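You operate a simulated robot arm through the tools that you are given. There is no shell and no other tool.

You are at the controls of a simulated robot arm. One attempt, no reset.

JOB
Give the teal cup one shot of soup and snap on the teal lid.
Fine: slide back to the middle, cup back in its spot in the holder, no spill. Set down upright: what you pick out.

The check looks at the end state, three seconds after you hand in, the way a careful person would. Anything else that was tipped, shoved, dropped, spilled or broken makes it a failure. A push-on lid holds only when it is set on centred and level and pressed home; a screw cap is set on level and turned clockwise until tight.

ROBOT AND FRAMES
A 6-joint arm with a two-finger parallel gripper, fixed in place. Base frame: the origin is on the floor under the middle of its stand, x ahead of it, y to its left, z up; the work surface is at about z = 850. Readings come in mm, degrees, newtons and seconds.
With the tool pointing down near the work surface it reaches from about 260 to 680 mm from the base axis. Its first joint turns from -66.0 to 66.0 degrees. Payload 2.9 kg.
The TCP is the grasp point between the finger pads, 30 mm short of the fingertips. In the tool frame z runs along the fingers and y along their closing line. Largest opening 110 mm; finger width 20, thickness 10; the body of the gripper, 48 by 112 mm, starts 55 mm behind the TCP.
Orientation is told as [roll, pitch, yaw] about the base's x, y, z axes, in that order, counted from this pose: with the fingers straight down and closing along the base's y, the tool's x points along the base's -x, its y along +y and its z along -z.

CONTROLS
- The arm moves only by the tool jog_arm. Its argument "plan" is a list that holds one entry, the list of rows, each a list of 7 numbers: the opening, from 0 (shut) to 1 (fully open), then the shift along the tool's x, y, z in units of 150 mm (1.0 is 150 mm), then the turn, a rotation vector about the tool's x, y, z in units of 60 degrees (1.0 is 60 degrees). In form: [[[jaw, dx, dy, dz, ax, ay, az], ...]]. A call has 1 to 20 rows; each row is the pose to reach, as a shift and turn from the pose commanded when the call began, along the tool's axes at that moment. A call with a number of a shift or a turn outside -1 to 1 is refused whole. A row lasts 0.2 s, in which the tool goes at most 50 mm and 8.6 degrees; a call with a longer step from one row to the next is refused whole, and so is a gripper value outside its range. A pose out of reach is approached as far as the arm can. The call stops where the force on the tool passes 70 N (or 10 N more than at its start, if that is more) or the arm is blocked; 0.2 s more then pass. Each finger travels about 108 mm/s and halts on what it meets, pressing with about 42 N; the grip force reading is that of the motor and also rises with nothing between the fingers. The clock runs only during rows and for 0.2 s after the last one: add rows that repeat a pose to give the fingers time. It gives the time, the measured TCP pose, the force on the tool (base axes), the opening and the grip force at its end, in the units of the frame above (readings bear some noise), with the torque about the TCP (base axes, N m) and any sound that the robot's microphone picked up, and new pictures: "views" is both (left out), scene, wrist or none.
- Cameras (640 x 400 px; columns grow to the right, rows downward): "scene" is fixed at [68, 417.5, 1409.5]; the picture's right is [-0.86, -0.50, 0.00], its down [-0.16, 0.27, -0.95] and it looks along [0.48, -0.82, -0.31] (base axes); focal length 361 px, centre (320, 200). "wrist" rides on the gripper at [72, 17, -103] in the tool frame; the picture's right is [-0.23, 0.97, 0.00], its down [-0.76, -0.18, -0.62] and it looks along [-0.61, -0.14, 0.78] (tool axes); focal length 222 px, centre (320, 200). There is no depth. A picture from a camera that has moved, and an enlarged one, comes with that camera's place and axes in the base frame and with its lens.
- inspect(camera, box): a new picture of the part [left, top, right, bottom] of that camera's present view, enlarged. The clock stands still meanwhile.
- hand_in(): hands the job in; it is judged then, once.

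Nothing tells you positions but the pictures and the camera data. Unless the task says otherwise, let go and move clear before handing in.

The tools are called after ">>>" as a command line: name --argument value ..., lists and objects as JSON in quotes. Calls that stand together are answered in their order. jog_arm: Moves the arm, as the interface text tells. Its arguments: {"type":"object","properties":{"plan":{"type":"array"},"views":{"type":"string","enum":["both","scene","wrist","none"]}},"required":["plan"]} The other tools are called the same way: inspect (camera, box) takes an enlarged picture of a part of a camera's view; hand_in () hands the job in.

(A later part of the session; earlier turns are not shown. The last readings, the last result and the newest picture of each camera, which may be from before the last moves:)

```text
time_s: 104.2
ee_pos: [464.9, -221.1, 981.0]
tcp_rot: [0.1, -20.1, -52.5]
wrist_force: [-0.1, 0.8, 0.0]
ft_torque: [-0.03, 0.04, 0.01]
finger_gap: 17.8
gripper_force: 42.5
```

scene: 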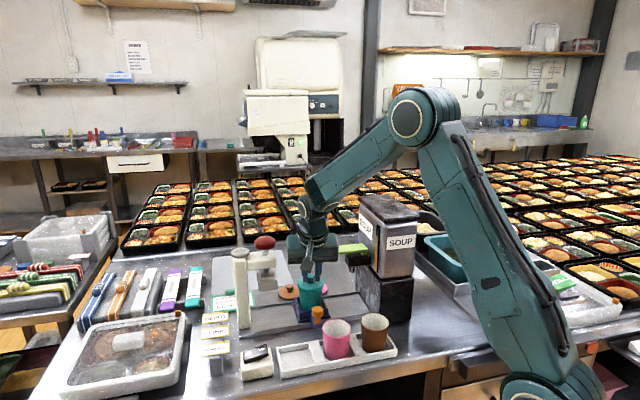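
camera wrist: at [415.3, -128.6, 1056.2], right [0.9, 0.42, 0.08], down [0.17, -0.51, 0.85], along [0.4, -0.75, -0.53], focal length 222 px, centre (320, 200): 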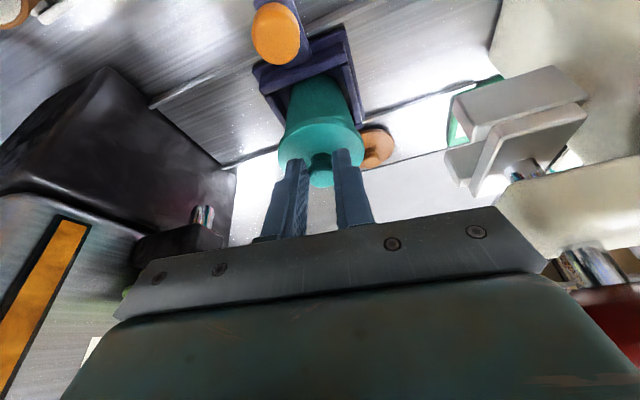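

>>> jog_arm --plan '[[[0.05, 0.0017, 0, 0.0047, 0, 0, 0], [0.05, 0.0034, 0, 0.0094, 0, 0, 0], [0.05, 0.0034, 0, 0.0094, 0, 0, 0], [0.05, 0.0034, 0, 0.0094, 0, 0, 0]]]' --views "scene"

>>> inspect --camera "scene" --box '[300, 276, 330, 296]'

>>> inspect --camera "wrist" --box '[275, 100, 365, 140]'

```text
time_s: 105.2
ee_pos: [466.9, -221.3, 981.8]
tcp_rot: [0.1, -20.0, -52.5]
wrist_force: [0.4, -0.3, 9.0]
ft_torque: [-0.09, -0.09, 0.0]
finger_gap: 17.8
gripper_force: 41.7
heard: snap
```

scene: 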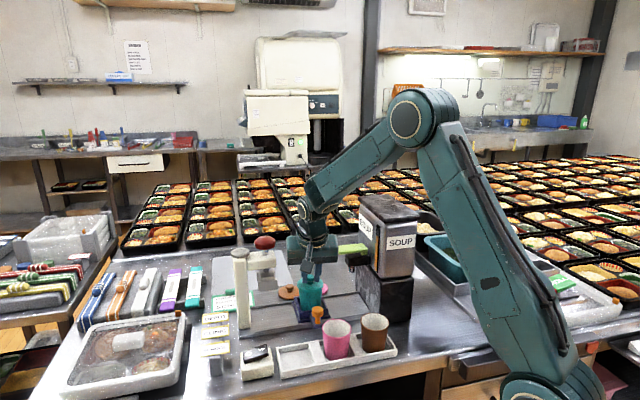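

```text
16.00 times, centred on (315, 286) of scene
camera zoom: at [67.8, 417.6, 1409.5], right [-0.86, -0.5, 0.0], down [-0.16, 0.27, -0.95], along [0.48, -0.82, -0.31], focal length 5782 px, centre (400, -1176)
```

zoom: 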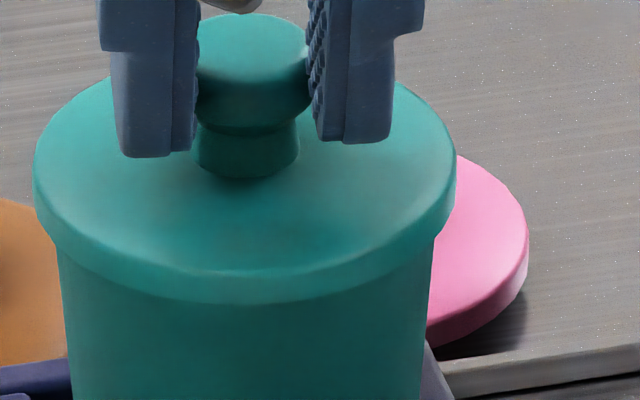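

```text
7.11 times, centred on (320, 120) of wrist
camera zoom: at [415.8, -128.5, 1053.4], right [0.9, 0.42, 0.08], down [0.16, -0.51, 0.85], along [0.4, -0.75, -0.53], focal length 1580 px, centre (320, 769)
```

zoom: 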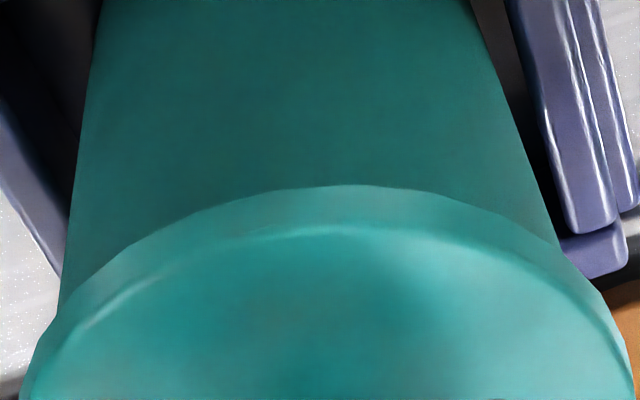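

I heard a snap and the gap has closed. I'll press about 1.5 mm more to be sure the lid is fully home, and check the force.

>>> jog_arm --plan '[[[0.05, 0.0017, 0, 0.0047, 0, 0, 0], [0.05, 0.0034, 0, 0.0094, 0, 0, 0], [0.05, 0.0034, 0, 0.0094, 0, 0, 0]]]' --views "none"

```text
time_s: 106.0
ee_pos: [465.3, -219.4, 980.7]
tcp_rot: [0.1, -20.2, -52.6]
wrist_force: [-1.1, -0.2, 22.8]
ft_torque: [-0.25, -0.15, -0.04]
finger_gap: 17.6
gripper_force: 41.4
```

The force rose to 23 N without further movement, so the lid is seated. I'll relax the push, open the fingers and look.

>>> jog_arm --plan '[[[0.05, -0.0026, 0, -0.0072, 0, 0, 0], [0.05, -0.0052, 0, -0.0144, 0, 0, 0], [0.2, -0.0052, 0, -0.0144, 0, 0, 0], [0.28, -0.0052, 0, -0.0144, 0, 0, 0], [0.36, -0.0052, 0, -0.0144, 0, 0, 0], [0.45, -0.0052, 0, -0.0144, 0, 0, 0], [0.45, -0.0052, 0, -0.0144, 0, 0, 0]]]' --views "both"

>>> inspect --camera "scene" --box '[290, 266, 340, 316]'

>>> inspect --camera "wrist" --box '[250, 95, 390, 195]'

```text
time_s: 107.6
ee_pos: [464.5, -220.4, 982.1]
tcp_rot: [-0.1, -20.0, -52.4]
wrist_force: [-0.6, 0.1, 0.1]
ft_torque: [-0.01, -0.03, 0.01]
finger_gap: 49.7
gripper_force: 0.1
camera wrist: at [415.6, -128.2, 1054.9], right [0.9, 0.42, 0.08], down [0.17, -0.51, 0.85], along [0.4, -0.75, -0.53], focal length 222 px, centre (320, 200)
```

scene: 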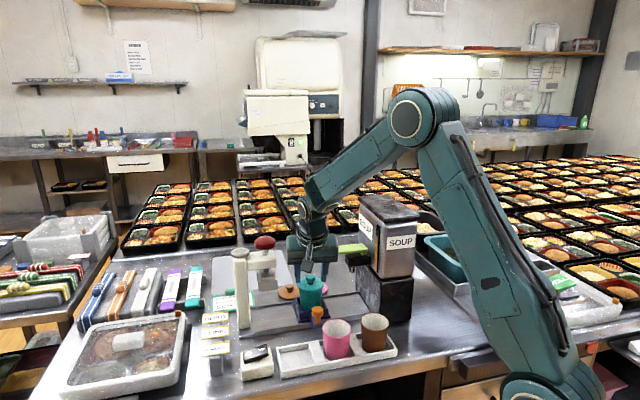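
wrist: 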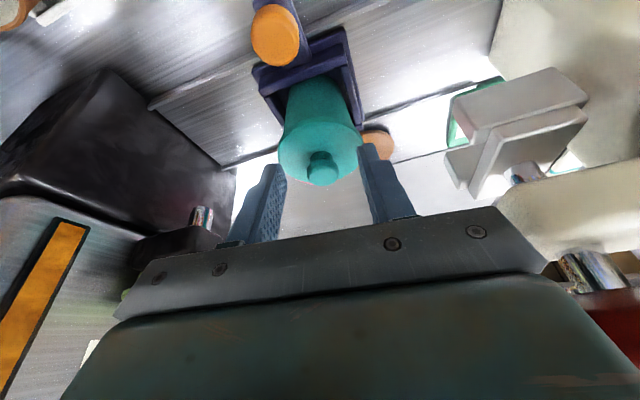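

```text
8.00 times, centred on (315, 291) of scene
camera zoom: at [68.0, 417.5, 1409.5], right [-0.86, -0.5, 0.0], down [-0.16, 0.27, -0.95], along [0.48, -0.82, -0.31], focal length 2891 px, centre (360, -528)
```

zoom: 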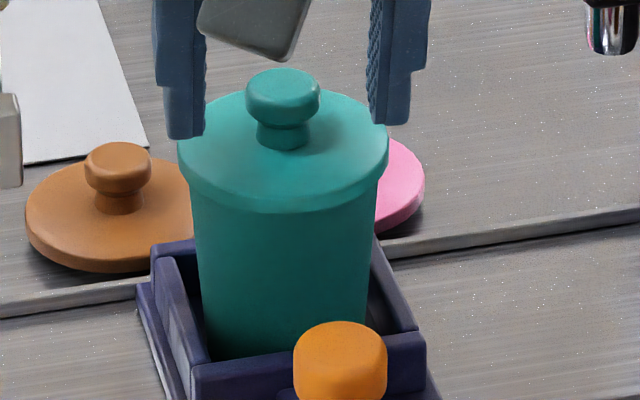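

```text
4.00 times, centred on (320, 145) of wrist
camera zoom: at [415.6, -128.2, 1054.9], right [0.9, 0.42, 0.08], down [0.17, -0.51, 0.85], along [0.4, -0.75, -0.53], focal length 888 px, centre (320, 420)
```

zoom: 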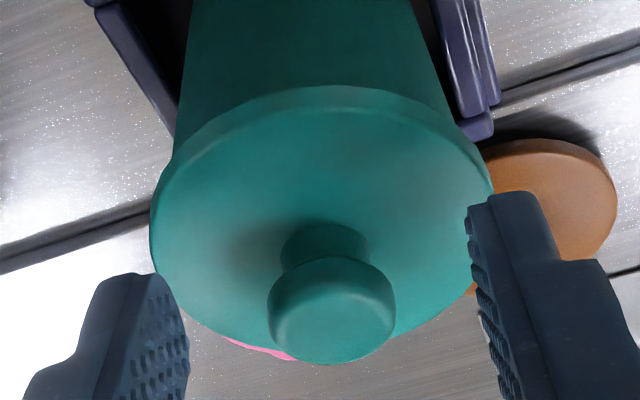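

The lid is on, level and centred on the cup. I'll rise clear of the knob and bring the tool back to vertical.

>>> jog_arm --plan '[[[0.5, -0.02, 0, -0.055, 0, 0, 0], [0.55, -0.055, 0, -0.15, 0, 0, 0], [0.6, -0.1, 0, -0.27, 0, 0, 0], [0.6, -0.15, 0, -0.41, 0, 0, 0], [0.65, -0.2, 0, -0.55, 0, 0.06, 0], [0.7, -0.22, 0, -0.6, 0, 0.16, 0], [0.72, -0.22, 0, -0.6, 0, 0.26, 0], [0.72, -0.22, 0, -0.6, 0, 0.333, 0], [0.72, -0.22, 0, -0.6, 0, 0.333, 0], [0.72, -0.22, 0, -0.6, 0, 0.333, 0]]]' --views "both"

>>> inspect --camera "scene" --box '[266, 250, 362, 330]'

```text
time_s: 109.8
ee_pos: [465.8, -222.1, 1078.3]
tcp_rot: [0.1, -0.1, -52.6]
wrist_force: [-0.4, 0.2, 0.8]
ft_torque: [0.01, 0.06, 0.06]
finger_gap: 79.2
gripper_force: 0.1
camera wrist: at [434.4, -153.8, 1181.5], right [0.91, 0.41, 0.0], down [0.32, -0.71, 0.62], along [0.26, -0.57, -0.78], focal length 222 px, centre (320, 200)
```

scene: 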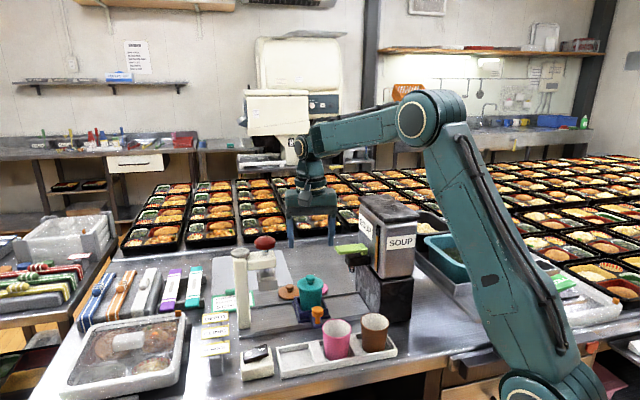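
wrist: 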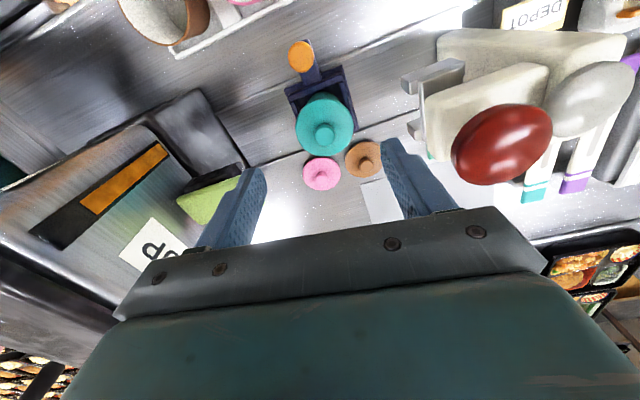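

```text
5.00 times, centred on (314, 290) of scene
camera zoom: at [68.0, 417.5, 1409.5], right [-0.86, -0.5, 0.0], down [-0.16, 0.27, -0.95], along [0.48, -0.82, -0.31], focal length 1807 px, centre (350, -250)
```

zoom: 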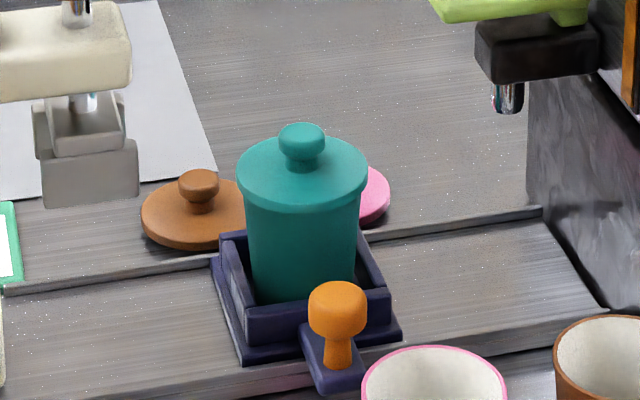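

The lidded cup stands neatly in the tray. I'll turn the tool to yaw 0 above it, as for the first placement, and check the centring.

>>> jog_arm --plan '[[[0.72, -0.018, 0, 0.035, 0, 0, -0.125], [0.72, -0.036, 0.001, 0.07, 0, 0, -0.25], [0.72, -0.054, 0.001, 0.105, 0, 0, -0.375], [0.72, -0.072, 0.002, 0.14, 0, 0, -0.5], [0.72, -0.09, 0.002, 0.18, 0, 0, -0.625], [0.72, -0.108, 0.003, 0.21, 0, 0, -0.75], [0.72, -0.127, 0.003, 0.247, 0, 0, -0.875], [0.72, -0.127, 0.003, 0.247, 0, 0, -0.875], [0.72, -0.127, 0.003, 0.247, 0, 0, -0.875]]]' --views "both"

>>> inspect --camera "wrist" --box '[260, 60, 388, 160]'

>>> inspect --camera "scene" --box '[266, 230, 362, 330]'

```text
time_s: 111.8
ee_pos: [477.7, -234.6, 1041.1]
tcp_rot: [-0.1, 0.0, 0.0]
wrist_force: [-0.3, 0.1, -0.3]
ft_torque: [0.0, 0.02, 0.01]
finger_gap: 79.1
gripper_force: 0.0
camera wrist: at [404.6, -219.2, 1143.8], right [0.23, 0.97, 0.0], down [0.76, -0.18, 0.62], along [0.61, -0.14, -0.78], focal length 222 px, centre (320, 200)
```

scene: 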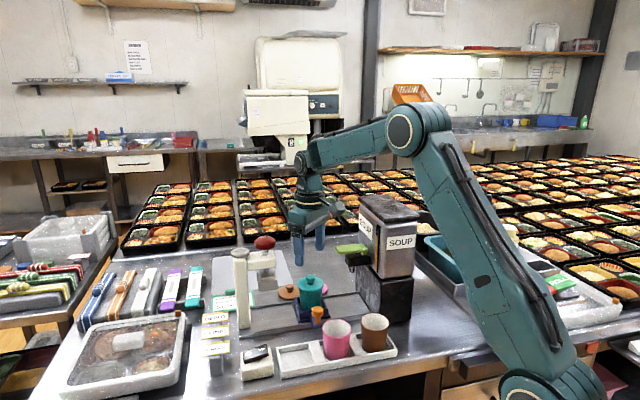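
wrist: 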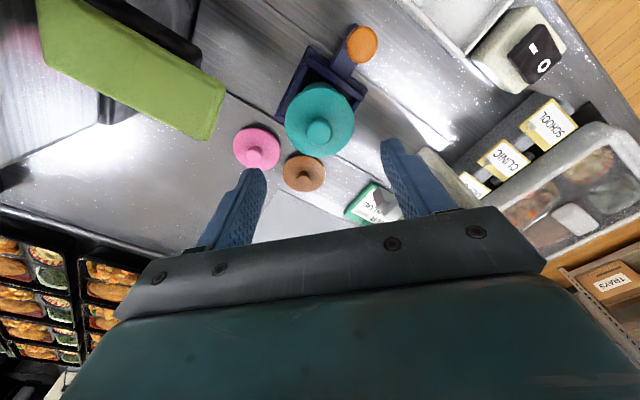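

```text
4.00 times, centred on (324, 110) of wrist
camera zoom: at [404.6, -219.2, 1143.8], right [0.23, 0.97, 0.0], down [0.76, -0.18, 0.62], along [0.61, -0.14, -0.78], focal length 888 px, centre (304, 560)
```

zoom: 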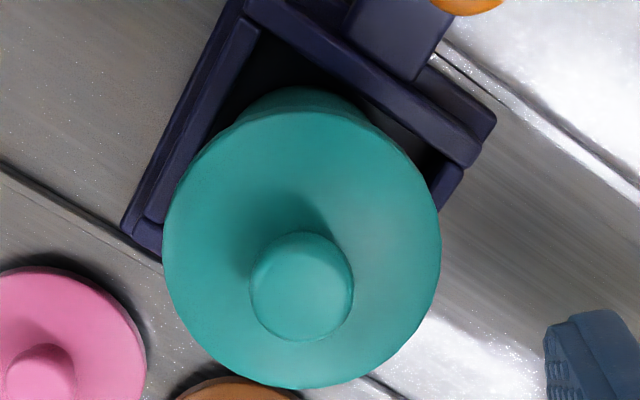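

```text
4.00 times, centred on (314, 280) of scene
camera zoom: at [68.0, 417.5, 1409.5], right [-0.86, -0.5, 0.0], down [-0.16, 0.27, -0.95], along [0.48, -0.82, -0.31], focal length 1446 px, centre (344, -120)
```

zoom: 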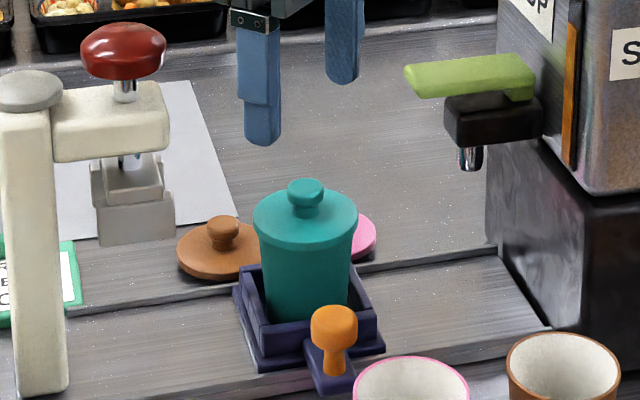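

The tool is centred over the lidded cup. I'll descend around it with the fingers open.

>>> jog_arm --plan '[[[0.72, 0, 0, 0.12, 0, 0, 0], [0.72, 0, 0, 0.26, 0, 0, 0], [0.72, 0, 0, 0.4, 0, 0, 0], [0.72, 0, 0, 0.53, 0, 0, 0], [0.72, 0, 0, 0.64, 0, 0, 0], [0.72, 0, 0, 0.73, 0, 0, 0], [0.72, 0, 0, 0.78, 0, 0, 0], [0.72, 0, 0, 0.787, 0, 0, 0], [0.72, 0, 0, 0.787, 0, 0, 0]]]' --views "both"

>>> inspect --camera "wrist" --box '[220, 90, 420, 240]'

>>> inspect --camera "scene" --box '[266, 230, 362, 330]'

```text
time_s: 113.8
ee_pos: [478.8, -235.1, 922.1]
tcp_rot: [0.0, 0.0, 0.0]
wrist_force: [0.6, 0.7, -0.1]
ft_torque: [-0.04, 0.02, -0.02]
finger_gap: 79.2
gripper_force: 0.1
camera wrist: at [404.8, -218.5, 1025.4], right [0.23, 0.97, 0.0], down [0.76, -0.18, 0.62], along [0.61, -0.14, -0.78], focal length 222 px, centre (320, 200)
```

scene: 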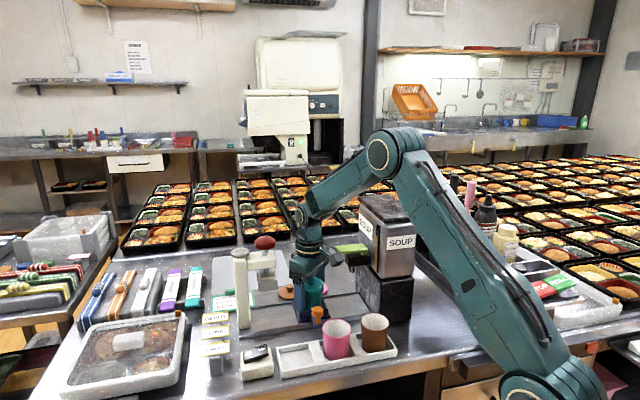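
wrist: 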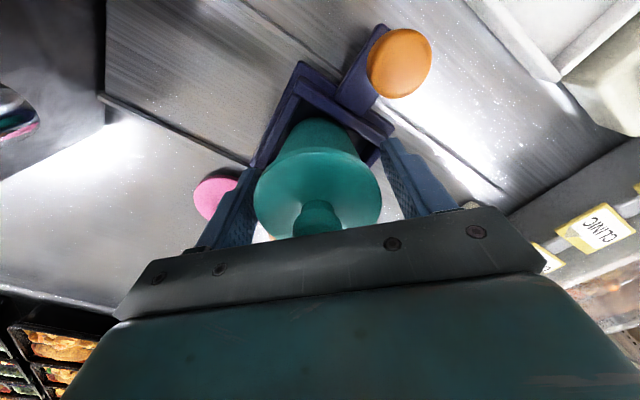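

```text
2.67 times, centred on (320, 165) of wrist
camera zoom: at [404.8, -218.5, 1025.4], right [0.23, 0.97, 0.0], down [0.76, -0.18, 0.62], along [0.61, -0.14, -0.78], focal length 592 px, centre (320, 293)
```

zoom: 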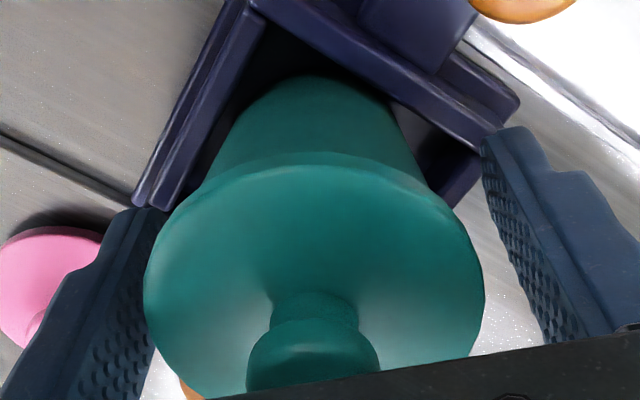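

```text
4.00 times, centred on (314, 280) of scene
camera zoom: at [68.0, 417.5, 1409.5], right [-0.86, -0.5, 0.0], down [-0.16, 0.27, -0.95], along [0.48, -0.82, -0.31], focal length 1446 px, centre (344, -120)
```

zoom: 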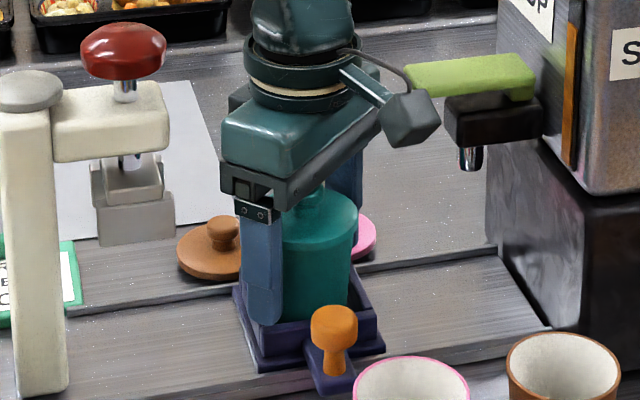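

The cup is centred between the fingers and the gripper body is clear of the lid knob. I'll close gently and see where the fingers stop.

>>> jog_arm --plan '[[[0.68, 0, 0, 0, 0, 0, 0], [0.64, 0, 0, 0, 0, 0, 0], [0.61, 0, 0, 0, 0, 0, 0], [0.59, 0, 0, 0, 0, 0, 0], [0.57, 0, 0, 0, 0, 0, 0], [0.55, 0, 0, 0, 0, 0, 0], [0.53, 0, 0, 0, 0, 0, 0], [0.51, 0, 0, 0, 0, 0, 0], [0.49, 0, 0, 0, 0, 0, 0], [0.47, 0, 0, 0, 0, 0, 0], [0.44, 0, 0, 0, 0, 0, 0], [0.44, 0, 0, 0, 0, 0, 0]]]' --views "both"

>>> inspect --camera "scene" --box '[276, 240, 356, 330]'

>>> inspect --camera "wrist" --box '[220, 90, 420, 240]'

```text
time_s: 116.4
ee_pos: [478.3, -236.1, 922.7]
tcp_rot: [0.0, 0.0, 0.0]
wrist_force: [0.6, -0.6, 0.6]
ft_torque: [0.03, 0.0, -0.01]
finger_gap: 60.3
gripper_force: 41.9
camera wrist: at [404.8, -218.5, 1025.5], right [0.23, 0.97, 0.0], down [0.76, -0.18, 0.62], along [0.61, -0.14, -0.78], focal length 222 px, centre (320, 200)
```

scene: 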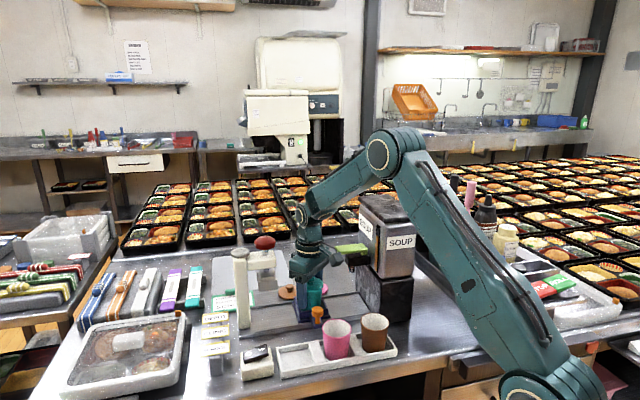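
wrist: 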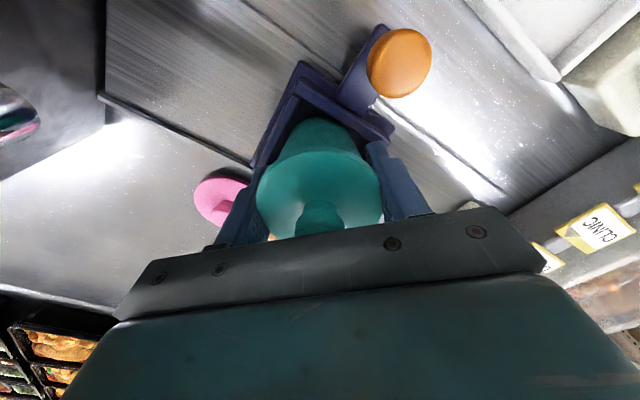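

```text
4.44 times, centred on (316, 285) of scene
camera zoom: at [68.0, 417.5, 1409.5], right [-0.86, -0.5, 0.0], down [-0.16, 0.27, -0.95], along [0.48, -0.82, -0.31], focal length 1606 px, centre (338, -178)
```

zoom: 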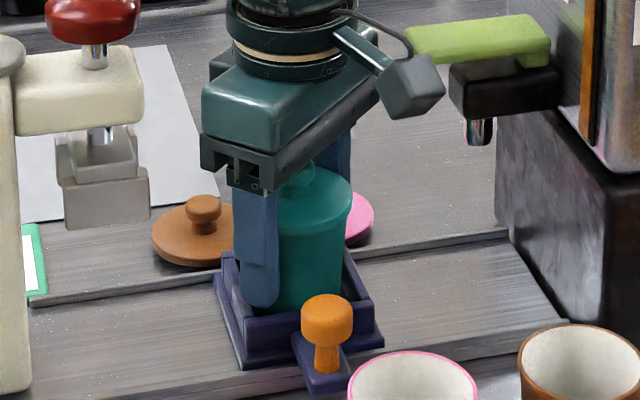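

```text
2.67 times, centred on (320, 165) of wrist
camera zoom: at [404.8, -218.5, 1025.5], right [0.23, 0.97, 0.0], down [0.76, -0.18, 0.62], along [0.61, -0.14, -0.78], focal length 592 px, centre (320, 293)
```

zoom: 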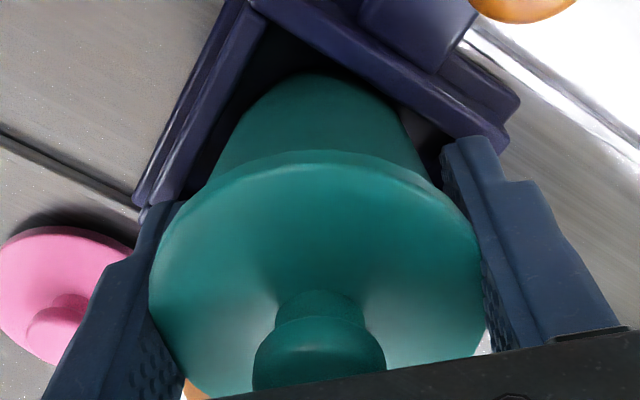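

The fingers stopped at 60 mm, gripping around the lid and rim. I'll test-lift just 4 mm and check that the cup comes up with the lid.

>>> jog_arm --plan '[[[0.44, 0, 0, -0.007, 0, 0, 0], [0.44, 0, 0, -0.014, 0, 0, 0], [0.44, 0, 0, -0.02, 0, 0, 0], [0.44, 0, 0, -0.027, 0, 0, 0], [0.44, 0, 0, -0.027, 0, 0, 0]]]' --views "both"

>>> inspect --camera "scene" --box '[286, 266, 342, 322]'

>>> inspect --camera "wrist" --box '[260, 90, 380, 180]'

```text
time_s: 117.6
ee_pos: [478.5, -235.3, 927.8]
tcp_rot: [0.0, 0.0, 0.0]
wrist_force: [0.2, 0.2, -0.7]
ft_torque: [0.01, 0.0, 0.0]
finger_gap: 60.6
gripper_force: 41.9
camera wrist: at [406.1, -218.1, 1029.5], right [0.23, 0.97, 0.0], down [0.76, -0.18, 0.62], along [0.61, -0.14, -0.78], focal length 222 px, centre (320, 200)
```

scene: 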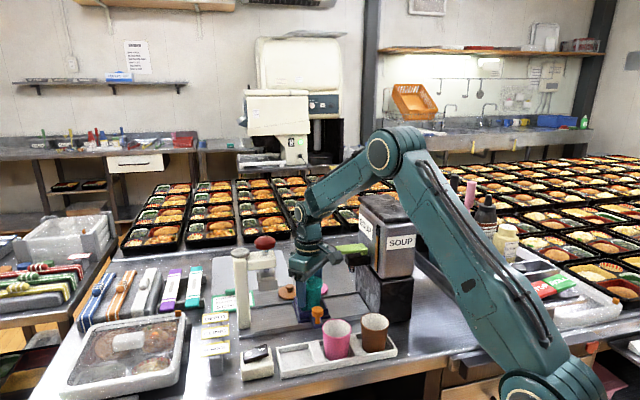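
wrist: 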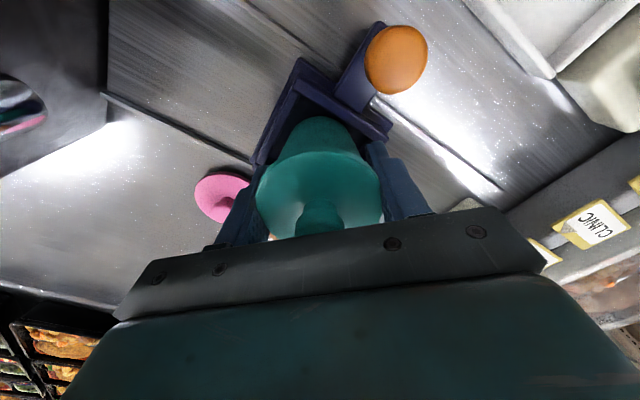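

```text
7.14 times, centred on (314, 294) of scene
camera zoom: at [68.0, 417.5, 1409.5], right [-0.86, -0.5, 0.0], down [-0.16, 0.27, -0.95], along [0.48, -0.82, -0.31], focal length 2581 px, centre (363, -471)
```

zoom: 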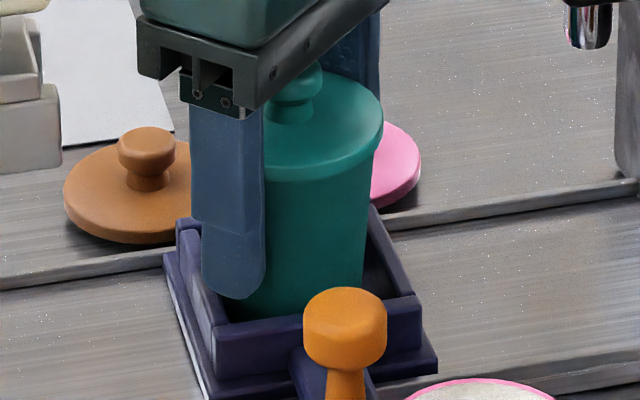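

```text
4.44 times, centred on (320, 135) of wrist
camera zoom: at [406.1, -218.1, 1029.5], right [0.23, 0.97, 0.0], down [0.76, -0.18, 0.62], along [0.61, -0.14, -0.78], focal length 987 px, centre (320, 489)
```

zoom: 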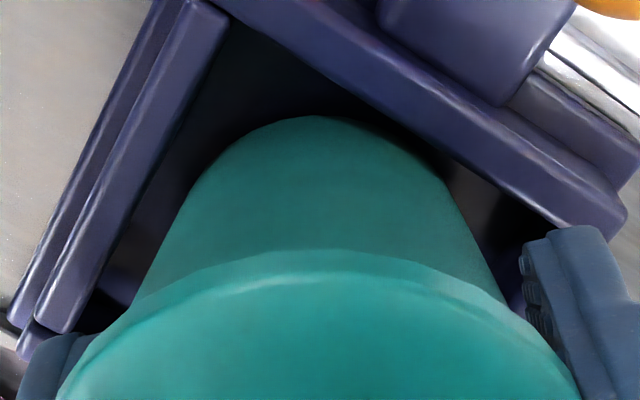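

No gap has opened between lid and cup. I'll lift 15 mm more slowly and confirm the cup base rises from the tray.

>>> jog_arm --plan '[[[0.44, 0, 0, -0.013, 0, 0, 0], [0.44, 0, 0, -0.03, 0, 0, 0], [0.44, 0, 0, -0.05, 0, 0, 0], [0.44, 0, 0, -0.07, 0, 0, 0], [0.44, 0, 0, -0.09, 0, 0, 0], [0.44, 0, 0, -0.1, 0, 0, 0], [0.44, 0, 0, -0.1, 0, 0, 0]]]' --views "both"

>>> inspect --camera "scene" --box '[286, 256, 342, 322]'

>>> inspect --camera "wrist" --box '[260, 90, 380, 180]'

```text
time_s: 119.2
ee_pos: [478.8, -235.4, 941.6]
tcp_rot: [-0.1, 0.0, 0.0]
wrist_force: [0.4, -0.6, -2.1]
ft_torque: [0.0, 0.0, 0.01]
finger_gap: 60.6
gripper_force: 41.9
camera wrist: at [405.4, -219.0, 1045.8], right [0.23, 0.97, 0.0], down [0.76, -0.18, 0.62], along [0.61, -0.14, -0.78], focal length 222 px, centre (320, 200)
```

scene: 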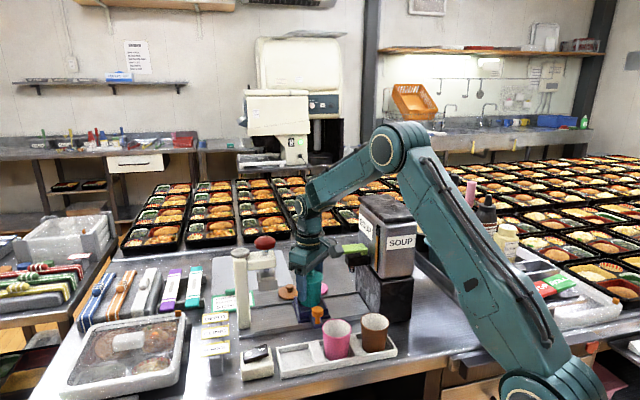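
wrist: 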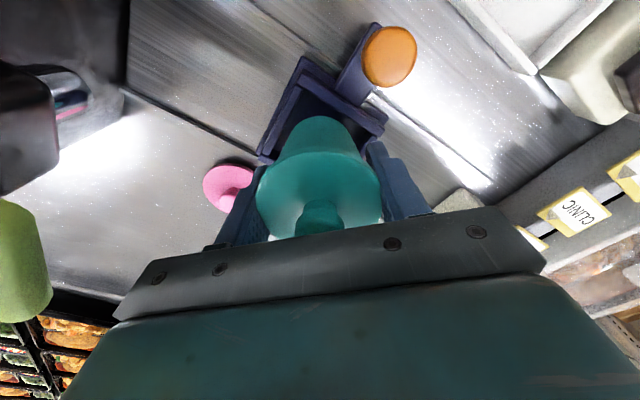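

```text
6.06 times, centred on (314, 289) of scene
camera zoom: at [68.0, 417.5, 1409.5], right [-0.86, -0.5, 0.0], down [-0.16, 0.27, -0.95], along [0.48, -0.82, -0.31], focal length 2190 px, centre (356, -339)
```

zoom: 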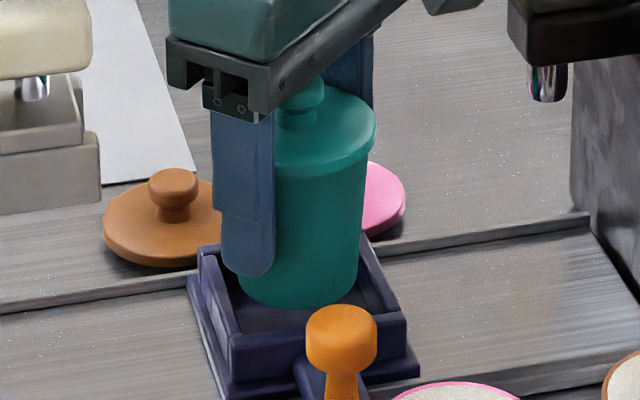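

```text
4.44 times, centred on (320, 135) of wrist
camera zoom: at [405.4, -219.0, 1045.8], right [0.23, 0.97, 0.0], down [0.76, -0.18, 0.62], along [0.61, -0.14, -0.78], focal length 987 px, centre (320, 489)
```

zoom: 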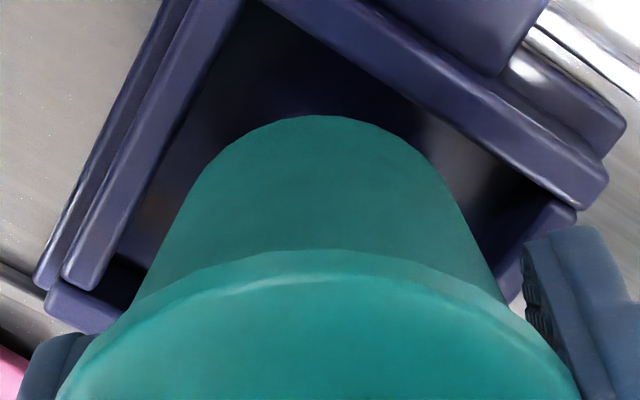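

The cup, lid and soup lift together as one piece, upright (about 2 N). To keep the fingertips above the holder walls when I set it down, I'll put it back in the tray and regrip 8 mm higher.

>>> jog_arm --plan '[[[0.44, 0, 0, 0.025, 0, 0, 0], [0.44, 0, 0, 0.05, 0, 0, 0], [0.44, 0, 0, 0.075, 0, 0, 0], [0.44, 0, 0, 0.1, 0, 0, 0], [0.44, 0, 0, 0.115, 0, 0, 0], [0.44, 0, 0, 0.123, 0, 0, 0], [0.44, 0, 0, 0.123, 0, 0, 0]]]' --views "none"

```text
time_s: 120.8
ee_pos: [477.7, -235.8, 923.4]
tcp_rot: [0.1, -0.1, -0.1]
wrist_force: [-0.2, -0.7, -0.6]
ft_torque: [0.02, -0.01, 0.03]
finger_gap: 60.4
gripper_force: 41.5
```

>>> jog_arm --plan '[[[0.44, 0, 0, 0.004, 0, 0, 0], [0.44, 0, 0, 0.007, 0, 0, 0], [0.44, 0, 0, 0.007, 0, 0, 0]]]' --views "none"

```text
time_s: 121.6
ee_pos: [477.8, -235.8, 921.6]
tcp_rot: [0.0, -0.1, 0.0]
wrist_force: [-1.0, 0.3, 6.4]
ft_torque: [-0.02, 0.07, -0.03]
finger_gap: 60.5
gripper_force: 42.4
```

The cup is seated again (6 N of contact). I'll open, move up 9 mm, regrip and lift.

>>> jog_arm --plan '[[[0.58, 0, 0, 0, 0, 0, 0], [0.62, 0, 0, 0, 0, 0, 0], [0.66, 0, 0, 0, 0, 0, 0], [0.66, 0, 0, -0.03, 0, 0, 0], [0.66, 0, 0, -0.06, 0, 0, 0], [0.66, 0, 0, -0.06, 0, 0, 0], [0.62, 0, 0, -0.06, 0, 0, 0], [0.58, 0, 0, -0.06, 0, 0, 0], [0.55, 0, 0, -0.06, 0, 0, 0], [0.52, 0, 0, -0.06, 0, 0, 0], [0.49, 0, 0, -0.06, 0, 0, 0], [0.46, 0, 0, -0.06, 0, 0, 0], [0.44, 0, 0, -0.06, 0, 0, 0], [0.44, 0, 0, -0.06, 0, 0, 0]]]' --views "both"

>>> inspect --camera "scene" --box '[286, 256, 342, 322]'

```text
time_s: 124.6
ee_pos: [478.5, -234.0, 930.6]
tcp_rot: [0.0, 0.1, 0.0]
wrist_force: [0.5, 1.0, -0.6]
ft_torque: [0.02, -0.03, -0.04]
finger_gap: 60.5
gripper_force: 42.2
camera wrist: at [405.6, -217.6, 1034.2], right [0.23, 0.97, 0.0], down [0.76, -0.18, 0.62], along [0.61, -0.14, -0.78], focal length 222 px, centre (320, 200)
```

scene: 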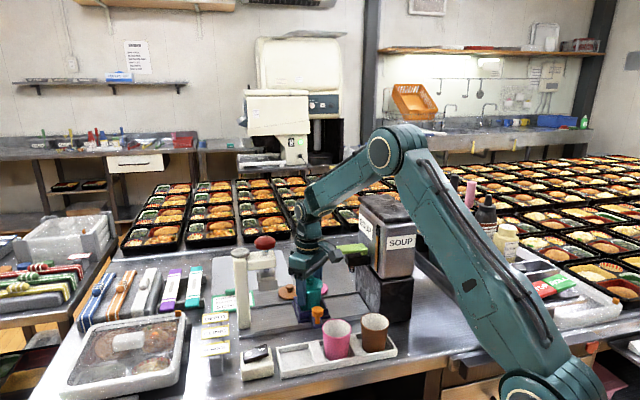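
wrist: 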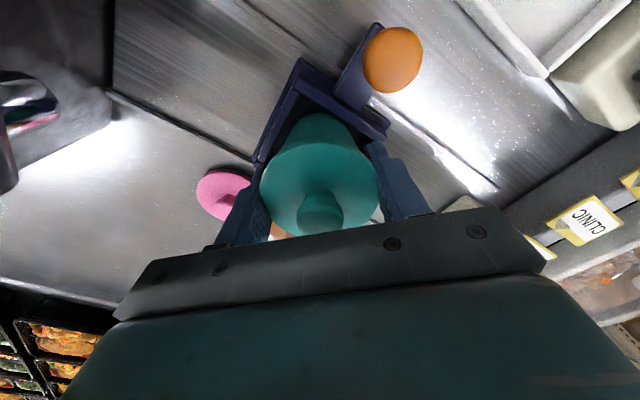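

```text
6.06 times, centred on (314, 289) of scene
camera zoom: at [68.0, 417.5, 1409.5], right [-0.86, -0.5, 0.0], down [-0.16, 0.27, -0.95], along [0.48, -0.82, -0.31], focal length 2190 px, centre (356, -339)
```

zoom: 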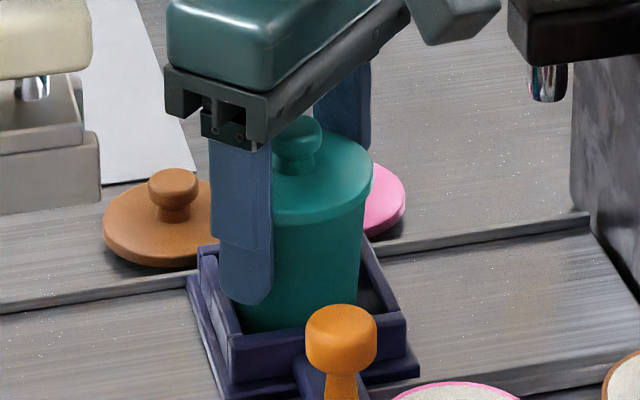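

The grip is firm again. I'll lift straight up slowly, well clear of the orange knob.

>>> jog_arm --plan '[[[0.44, 0, 0, -0.013, 0, 0, 0], [0.44, 0, 0, -0.035, 0, 0, 0], [0.44, 0, 0, -0.07, 0, 0, 0], [0.44, 0, 0, -0.12, 0, 0, 0], [0.44, 0, 0, -0.18, 0, 0, 0], [0.44, 0, 0, -0.24, 0, 0, 0], [0.44, 0, 0, -0.3, 0, 0, 0], [0.44, 0, 0, -0.36, 0, 0, 0], [0.44, 0, 0, -0.42, 0, 0, 0], [0.44, 0, 0, -0.47, 0, 0, 0], [0.44, 0, 0, -0.503, 0, 0, 0], [0.44, 0, 0, -0.503, 0, 0, 0], [0.44, 0, 0, -0.503, 0, 0, 0]]]' --views "both"

>>> inspect --camera "scene" --box '[276, 220, 372, 330]'

```text
time_s: 127.4
ee_pos: [477.5, -236.6, 1007.7]
tcp_rot: [0.0, 0.0, 0.1]
wrist_force: [0.5, -0.2, 0.0]
ft_torque: [0.02, 0.0, 0.03]
finger_gap: 60.4
gripper_force: 41.7
camera wrist: at [405.8, -219.4, 1110.7], right [0.23, 0.97, 0.0], down [0.76, -0.18, 0.62], along [0.61, -0.14, -0.78], focal length 222 px, centre (320, 200)
```

scene: 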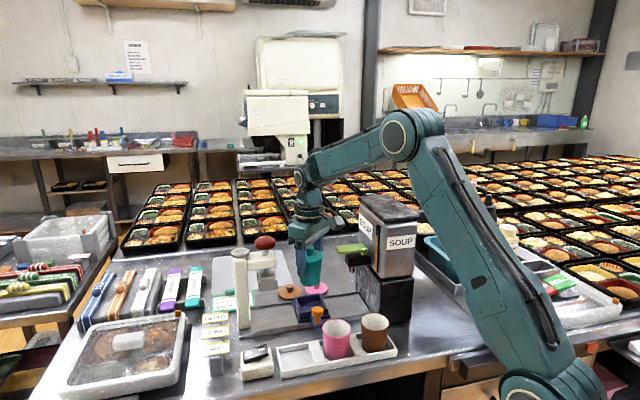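
wrist: 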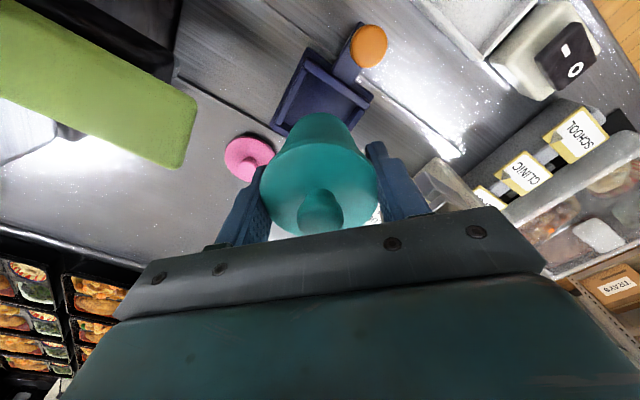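

```text
3.64 times, centred on (324, 275) of scene
camera zoom: at [68.0, 417.5, 1409.5], right [-0.86, -0.5, 0.0], down [-0.16, 0.27, -0.95], along [0.48, -0.82, -0.31], focal length 1314 px, centre (306, -73)
```

zoom: 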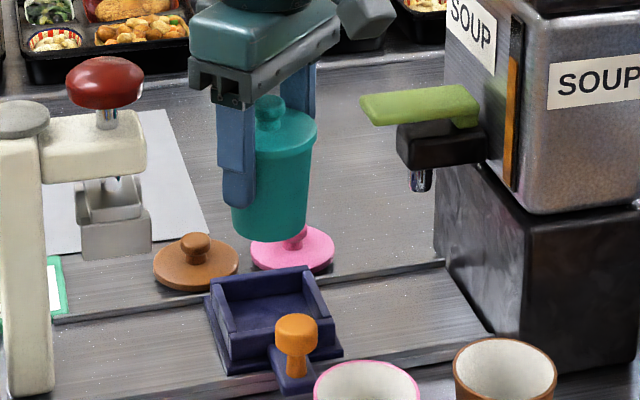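

The cup is up with the tray empty and undisturbed. I'll carry it back toward the holder, slowly and level.

>>> jog_arm --plan '[[[0.44, 0.01, 0.025, 0, 0, 0, -0.015], [0.44, 0.035, 0.083, 0, 0, 0, -0.045], [0.44, 0.065, 0.155, 0, 0, 0, -0.085], [0.44, 0.097, 0.23, 0, 0, 0, -0.125], [0.44, 0.129, 0.306, 0, 0, 0, -0.167], [0.44, 0.16, 0.382, 0, 0, 0, -0.208], [0.44, 0.193, 0.458, 0, 0, 0, -0.25], [0.44, 0.222, 0.528, 0, 0, 0, -0.29], [0.44, 0.245, 0.583, 0, 0, 0, -0.32], [0.44, 0.257, 0.611, 0, 0, 0, -0.333], [0.44, 0.257, 0.611, 0, 0, 0, -0.333], [0.44, 0.257, 0.611, 0, 0, 0, -0.333]]]' --views "none"

```text
time_s: 130.0
ee_pos: [439.8, -144.9, 1006.3]
tcp_rot: [0.0, -0.1, 20.0]
wrist_force: [-0.2, -0.2, -0.8]
ft_torque: [0.01, -0.02, 0.03]
finger_gap: 60.2
gripper_force: 42.2
```

>>> jog_arm --plan '[[[0.44, 0.002, 0.02, 0, 0, 0, 0], [0.44, 0.006, 0.07, 0, 0, 0, 0], [0.44, 0.011, 0.13, 0, 0, 0, 0], [0.44, 0.017, 0.2, 0, 0, 0, 0], [0.44, 0.023, 0.27, 0, 0, 0, 0], [0.44, 0.029, 0.34, 0, 0, 0, 0], [0.44, 0.034, 0.4, 0, 0, 0, 0], [0.44, 0.037, 0.44, 0, 0, 0, 0], [0.44, 0.038, 0.45, 0, 0, 0, 0], [0.44, 0.038, 0.45, 0, 0, 0, 0], [0.44, 0.038, 0.45, 0, 0, 0, 0]]]' --views "both"

>>> inspect --camera "scene" --box '[256, 260, 384, 390]'

>>> inspect --camera "wrist" --box '[220, 30, 420, 180]'

```text
time_s: 132.4
ee_pos: [410.7, -84.5, 1005.5]
tcp_rot: [0.1, 0.1, 20.0]
wrist_force: [-0.4, -0.3, -0.6]
ft_torque: [0.01, 0.01, 0.0]
finger_gap: 60.1
gripper_force: 41.7
camera wrist: at [336.7, -91.7, 1109.2], right [-0.12, 0.99, 0.0], down [0.78, 0.09, 0.62], along [0.62, 0.07, -0.78], focal length 222 px, centre (320, 200)
```

scene: 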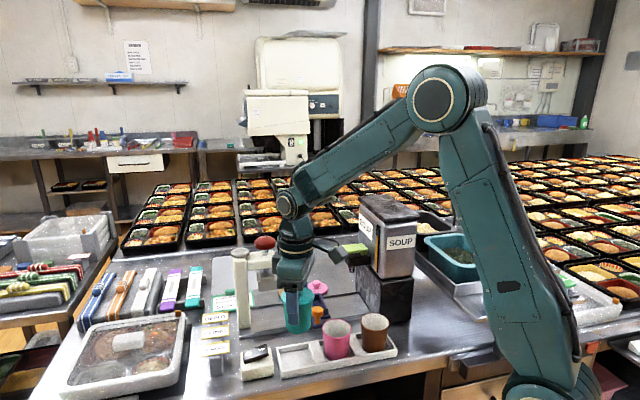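
wrist: 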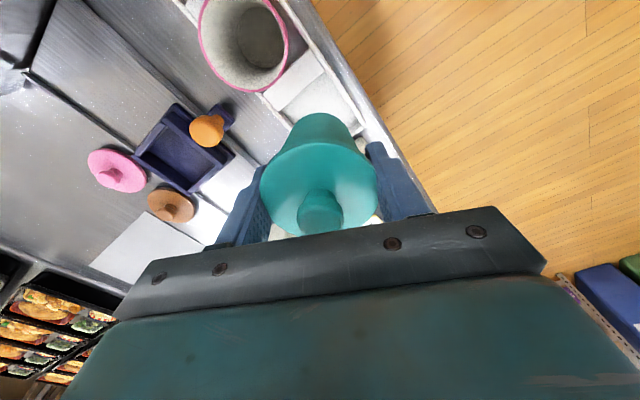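

```text
3.08 times, centred on (320, 325) of scene
camera zoom: at [68.0, 417.5, 1409.5], right [-0.86, -0.5, 0.0], down [-0.16, 0.27, -0.95], along [0.48, -0.82, -0.31], focal length 1112 px, centre (320, -185)
```

zoom: 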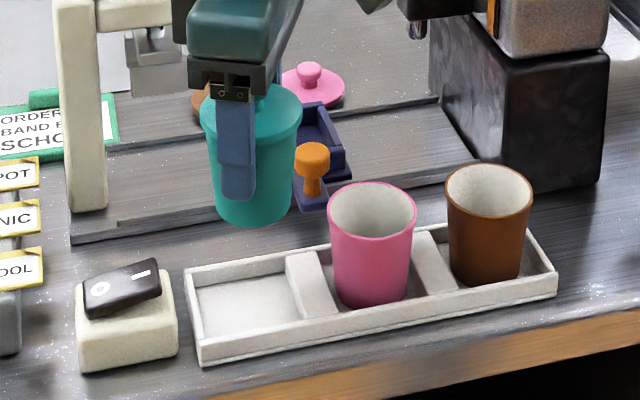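

```text
2.67 times, centred on (320, 105) of wrist
camera zoom: at [336.7, -91.7, 1109.2], right [-0.12, 0.99, 0.0], down [0.78, 0.09, 0.62], along [0.62, 0.07, -0.78], focal length 592 px, centre (320, 453)
```

zoom: 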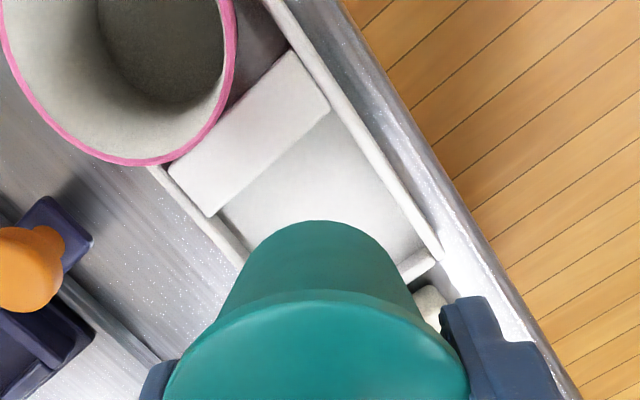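

Compared with the view at pick-up, I'm about 2 mm off in y. I'll correct that and lower toward the holder.

>>> jog_arm --plan '[[[0.44, -0.008, 0.011, 0, 0, 0, 0], [0.44, -0.008, 0.011, 0.06, 0, 0, 0], [0.44, -0.008, 0.011, 0.14, 0, 0, 0], [0.44, -0.008, 0.011, 0.23, 0, 0, 0], [0.44, -0.008, 0.011, 0.32, 0, 0, 0], [0.44, -0.008, 0.011, 0.41, 0, 0, 0], [0.44, -0.008, 0.011, 0.48, 0, 0, 0], [0.44, -0.008, 0.011, 0.52, 0, 0, 0], [0.44, -0.008, 0.011, 0.54, 0, 0, 0], [0.44, -0.008, 0.011, 0.54, 0, 0, 0], [0.44, -0.008, 0.011, 0.54, 0, 0, 0]]]' --views "both"

>>> inspect --camera "scene" --box '[256, 300, 352, 390]'

>>> inspect --camera "wrist" --box '[220, 60, 420, 210]'

```text
time_s: 134.8
ee_pos: [411.7, -79.7, 925.4]
tcp_rot: [0.0, 0.0, 20.0]
wrist_force: [-0.6, -0.9, -1.1]
ft_torque: [0.0, -0.01, -0.02]
finger_gap: 59.8
gripper_force: 41.7
camera wrist: at [338.0, -89.3, 1029.5], right [-0.12, 0.99, 0.0], down [0.78, 0.09, 0.62], along [0.62, 0.07, -0.78], focal length 222 px, centre (320, 200)
```

scene: 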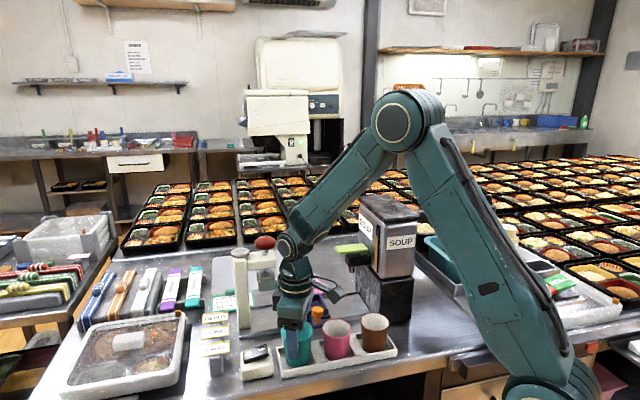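
wrist: 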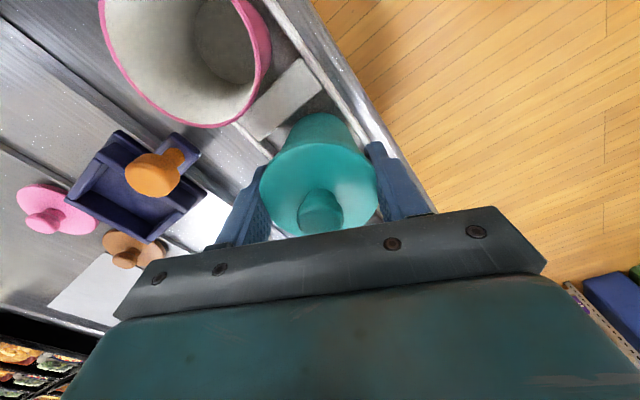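

```text
4.44 times, centred on (304, 345) of scene
camera zoom: at [68.0, 417.5, 1409.5], right [-0.86, -0.5, 0.0], down [-0.16, 0.27, -0.95], along [0.48, -0.82, -0.31], focal length 1606 px, centre (391, -444)
```

zoom: 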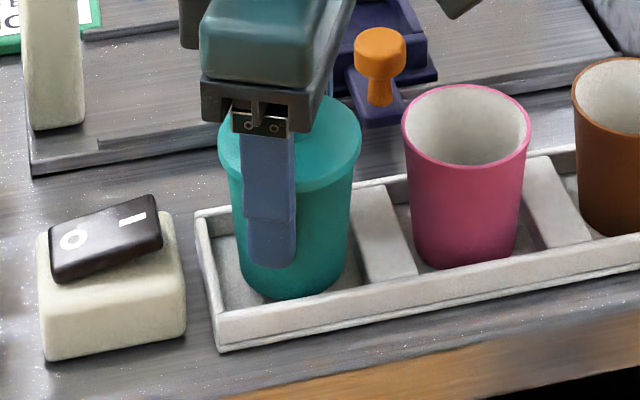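

```text
2.67 times, centred on (320, 135) of wrist
camera zoom: at [338.0, -89.3, 1029.5], right [-0.12, 0.99, 0.0], down [0.78, 0.09, 0.62], along [0.62, 0.07, -0.78], focal length 592 px, centre (320, 373)
```

zoom: 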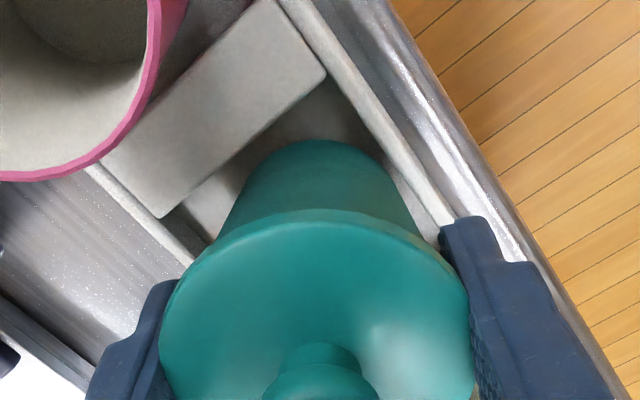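

The cup is lined up with its spot. I'll lower the rest in small steps, watching the force.

>>> jog_arm --plan '[[[0.44, 0, 0, 0.02, 0, 0, 0], [0.44, 0, 0, 0.04, 0, 0, 0], [0.44, 0, 0, 0.06, 0, 0, 0], [0.44, 0, 0, 0.075, 0, 0, 0], [0.44, 0, 0, 0.083, 0, 0, 0], [0.44, 0, 0, 0.083, 0, 0, 0]]]' --views "none"

```text
time_s: 136.2
ee_pos: [413.2, -81.2, 914.3]
tcp_rot: [-0.1, -0.4, 20.1]
wrist_force: [-5.9, 0.1, 41.6]
ft_torque: [-0.09, -0.12, -0.08]
finger_gap: 60.2
gripper_force: 42.1
```

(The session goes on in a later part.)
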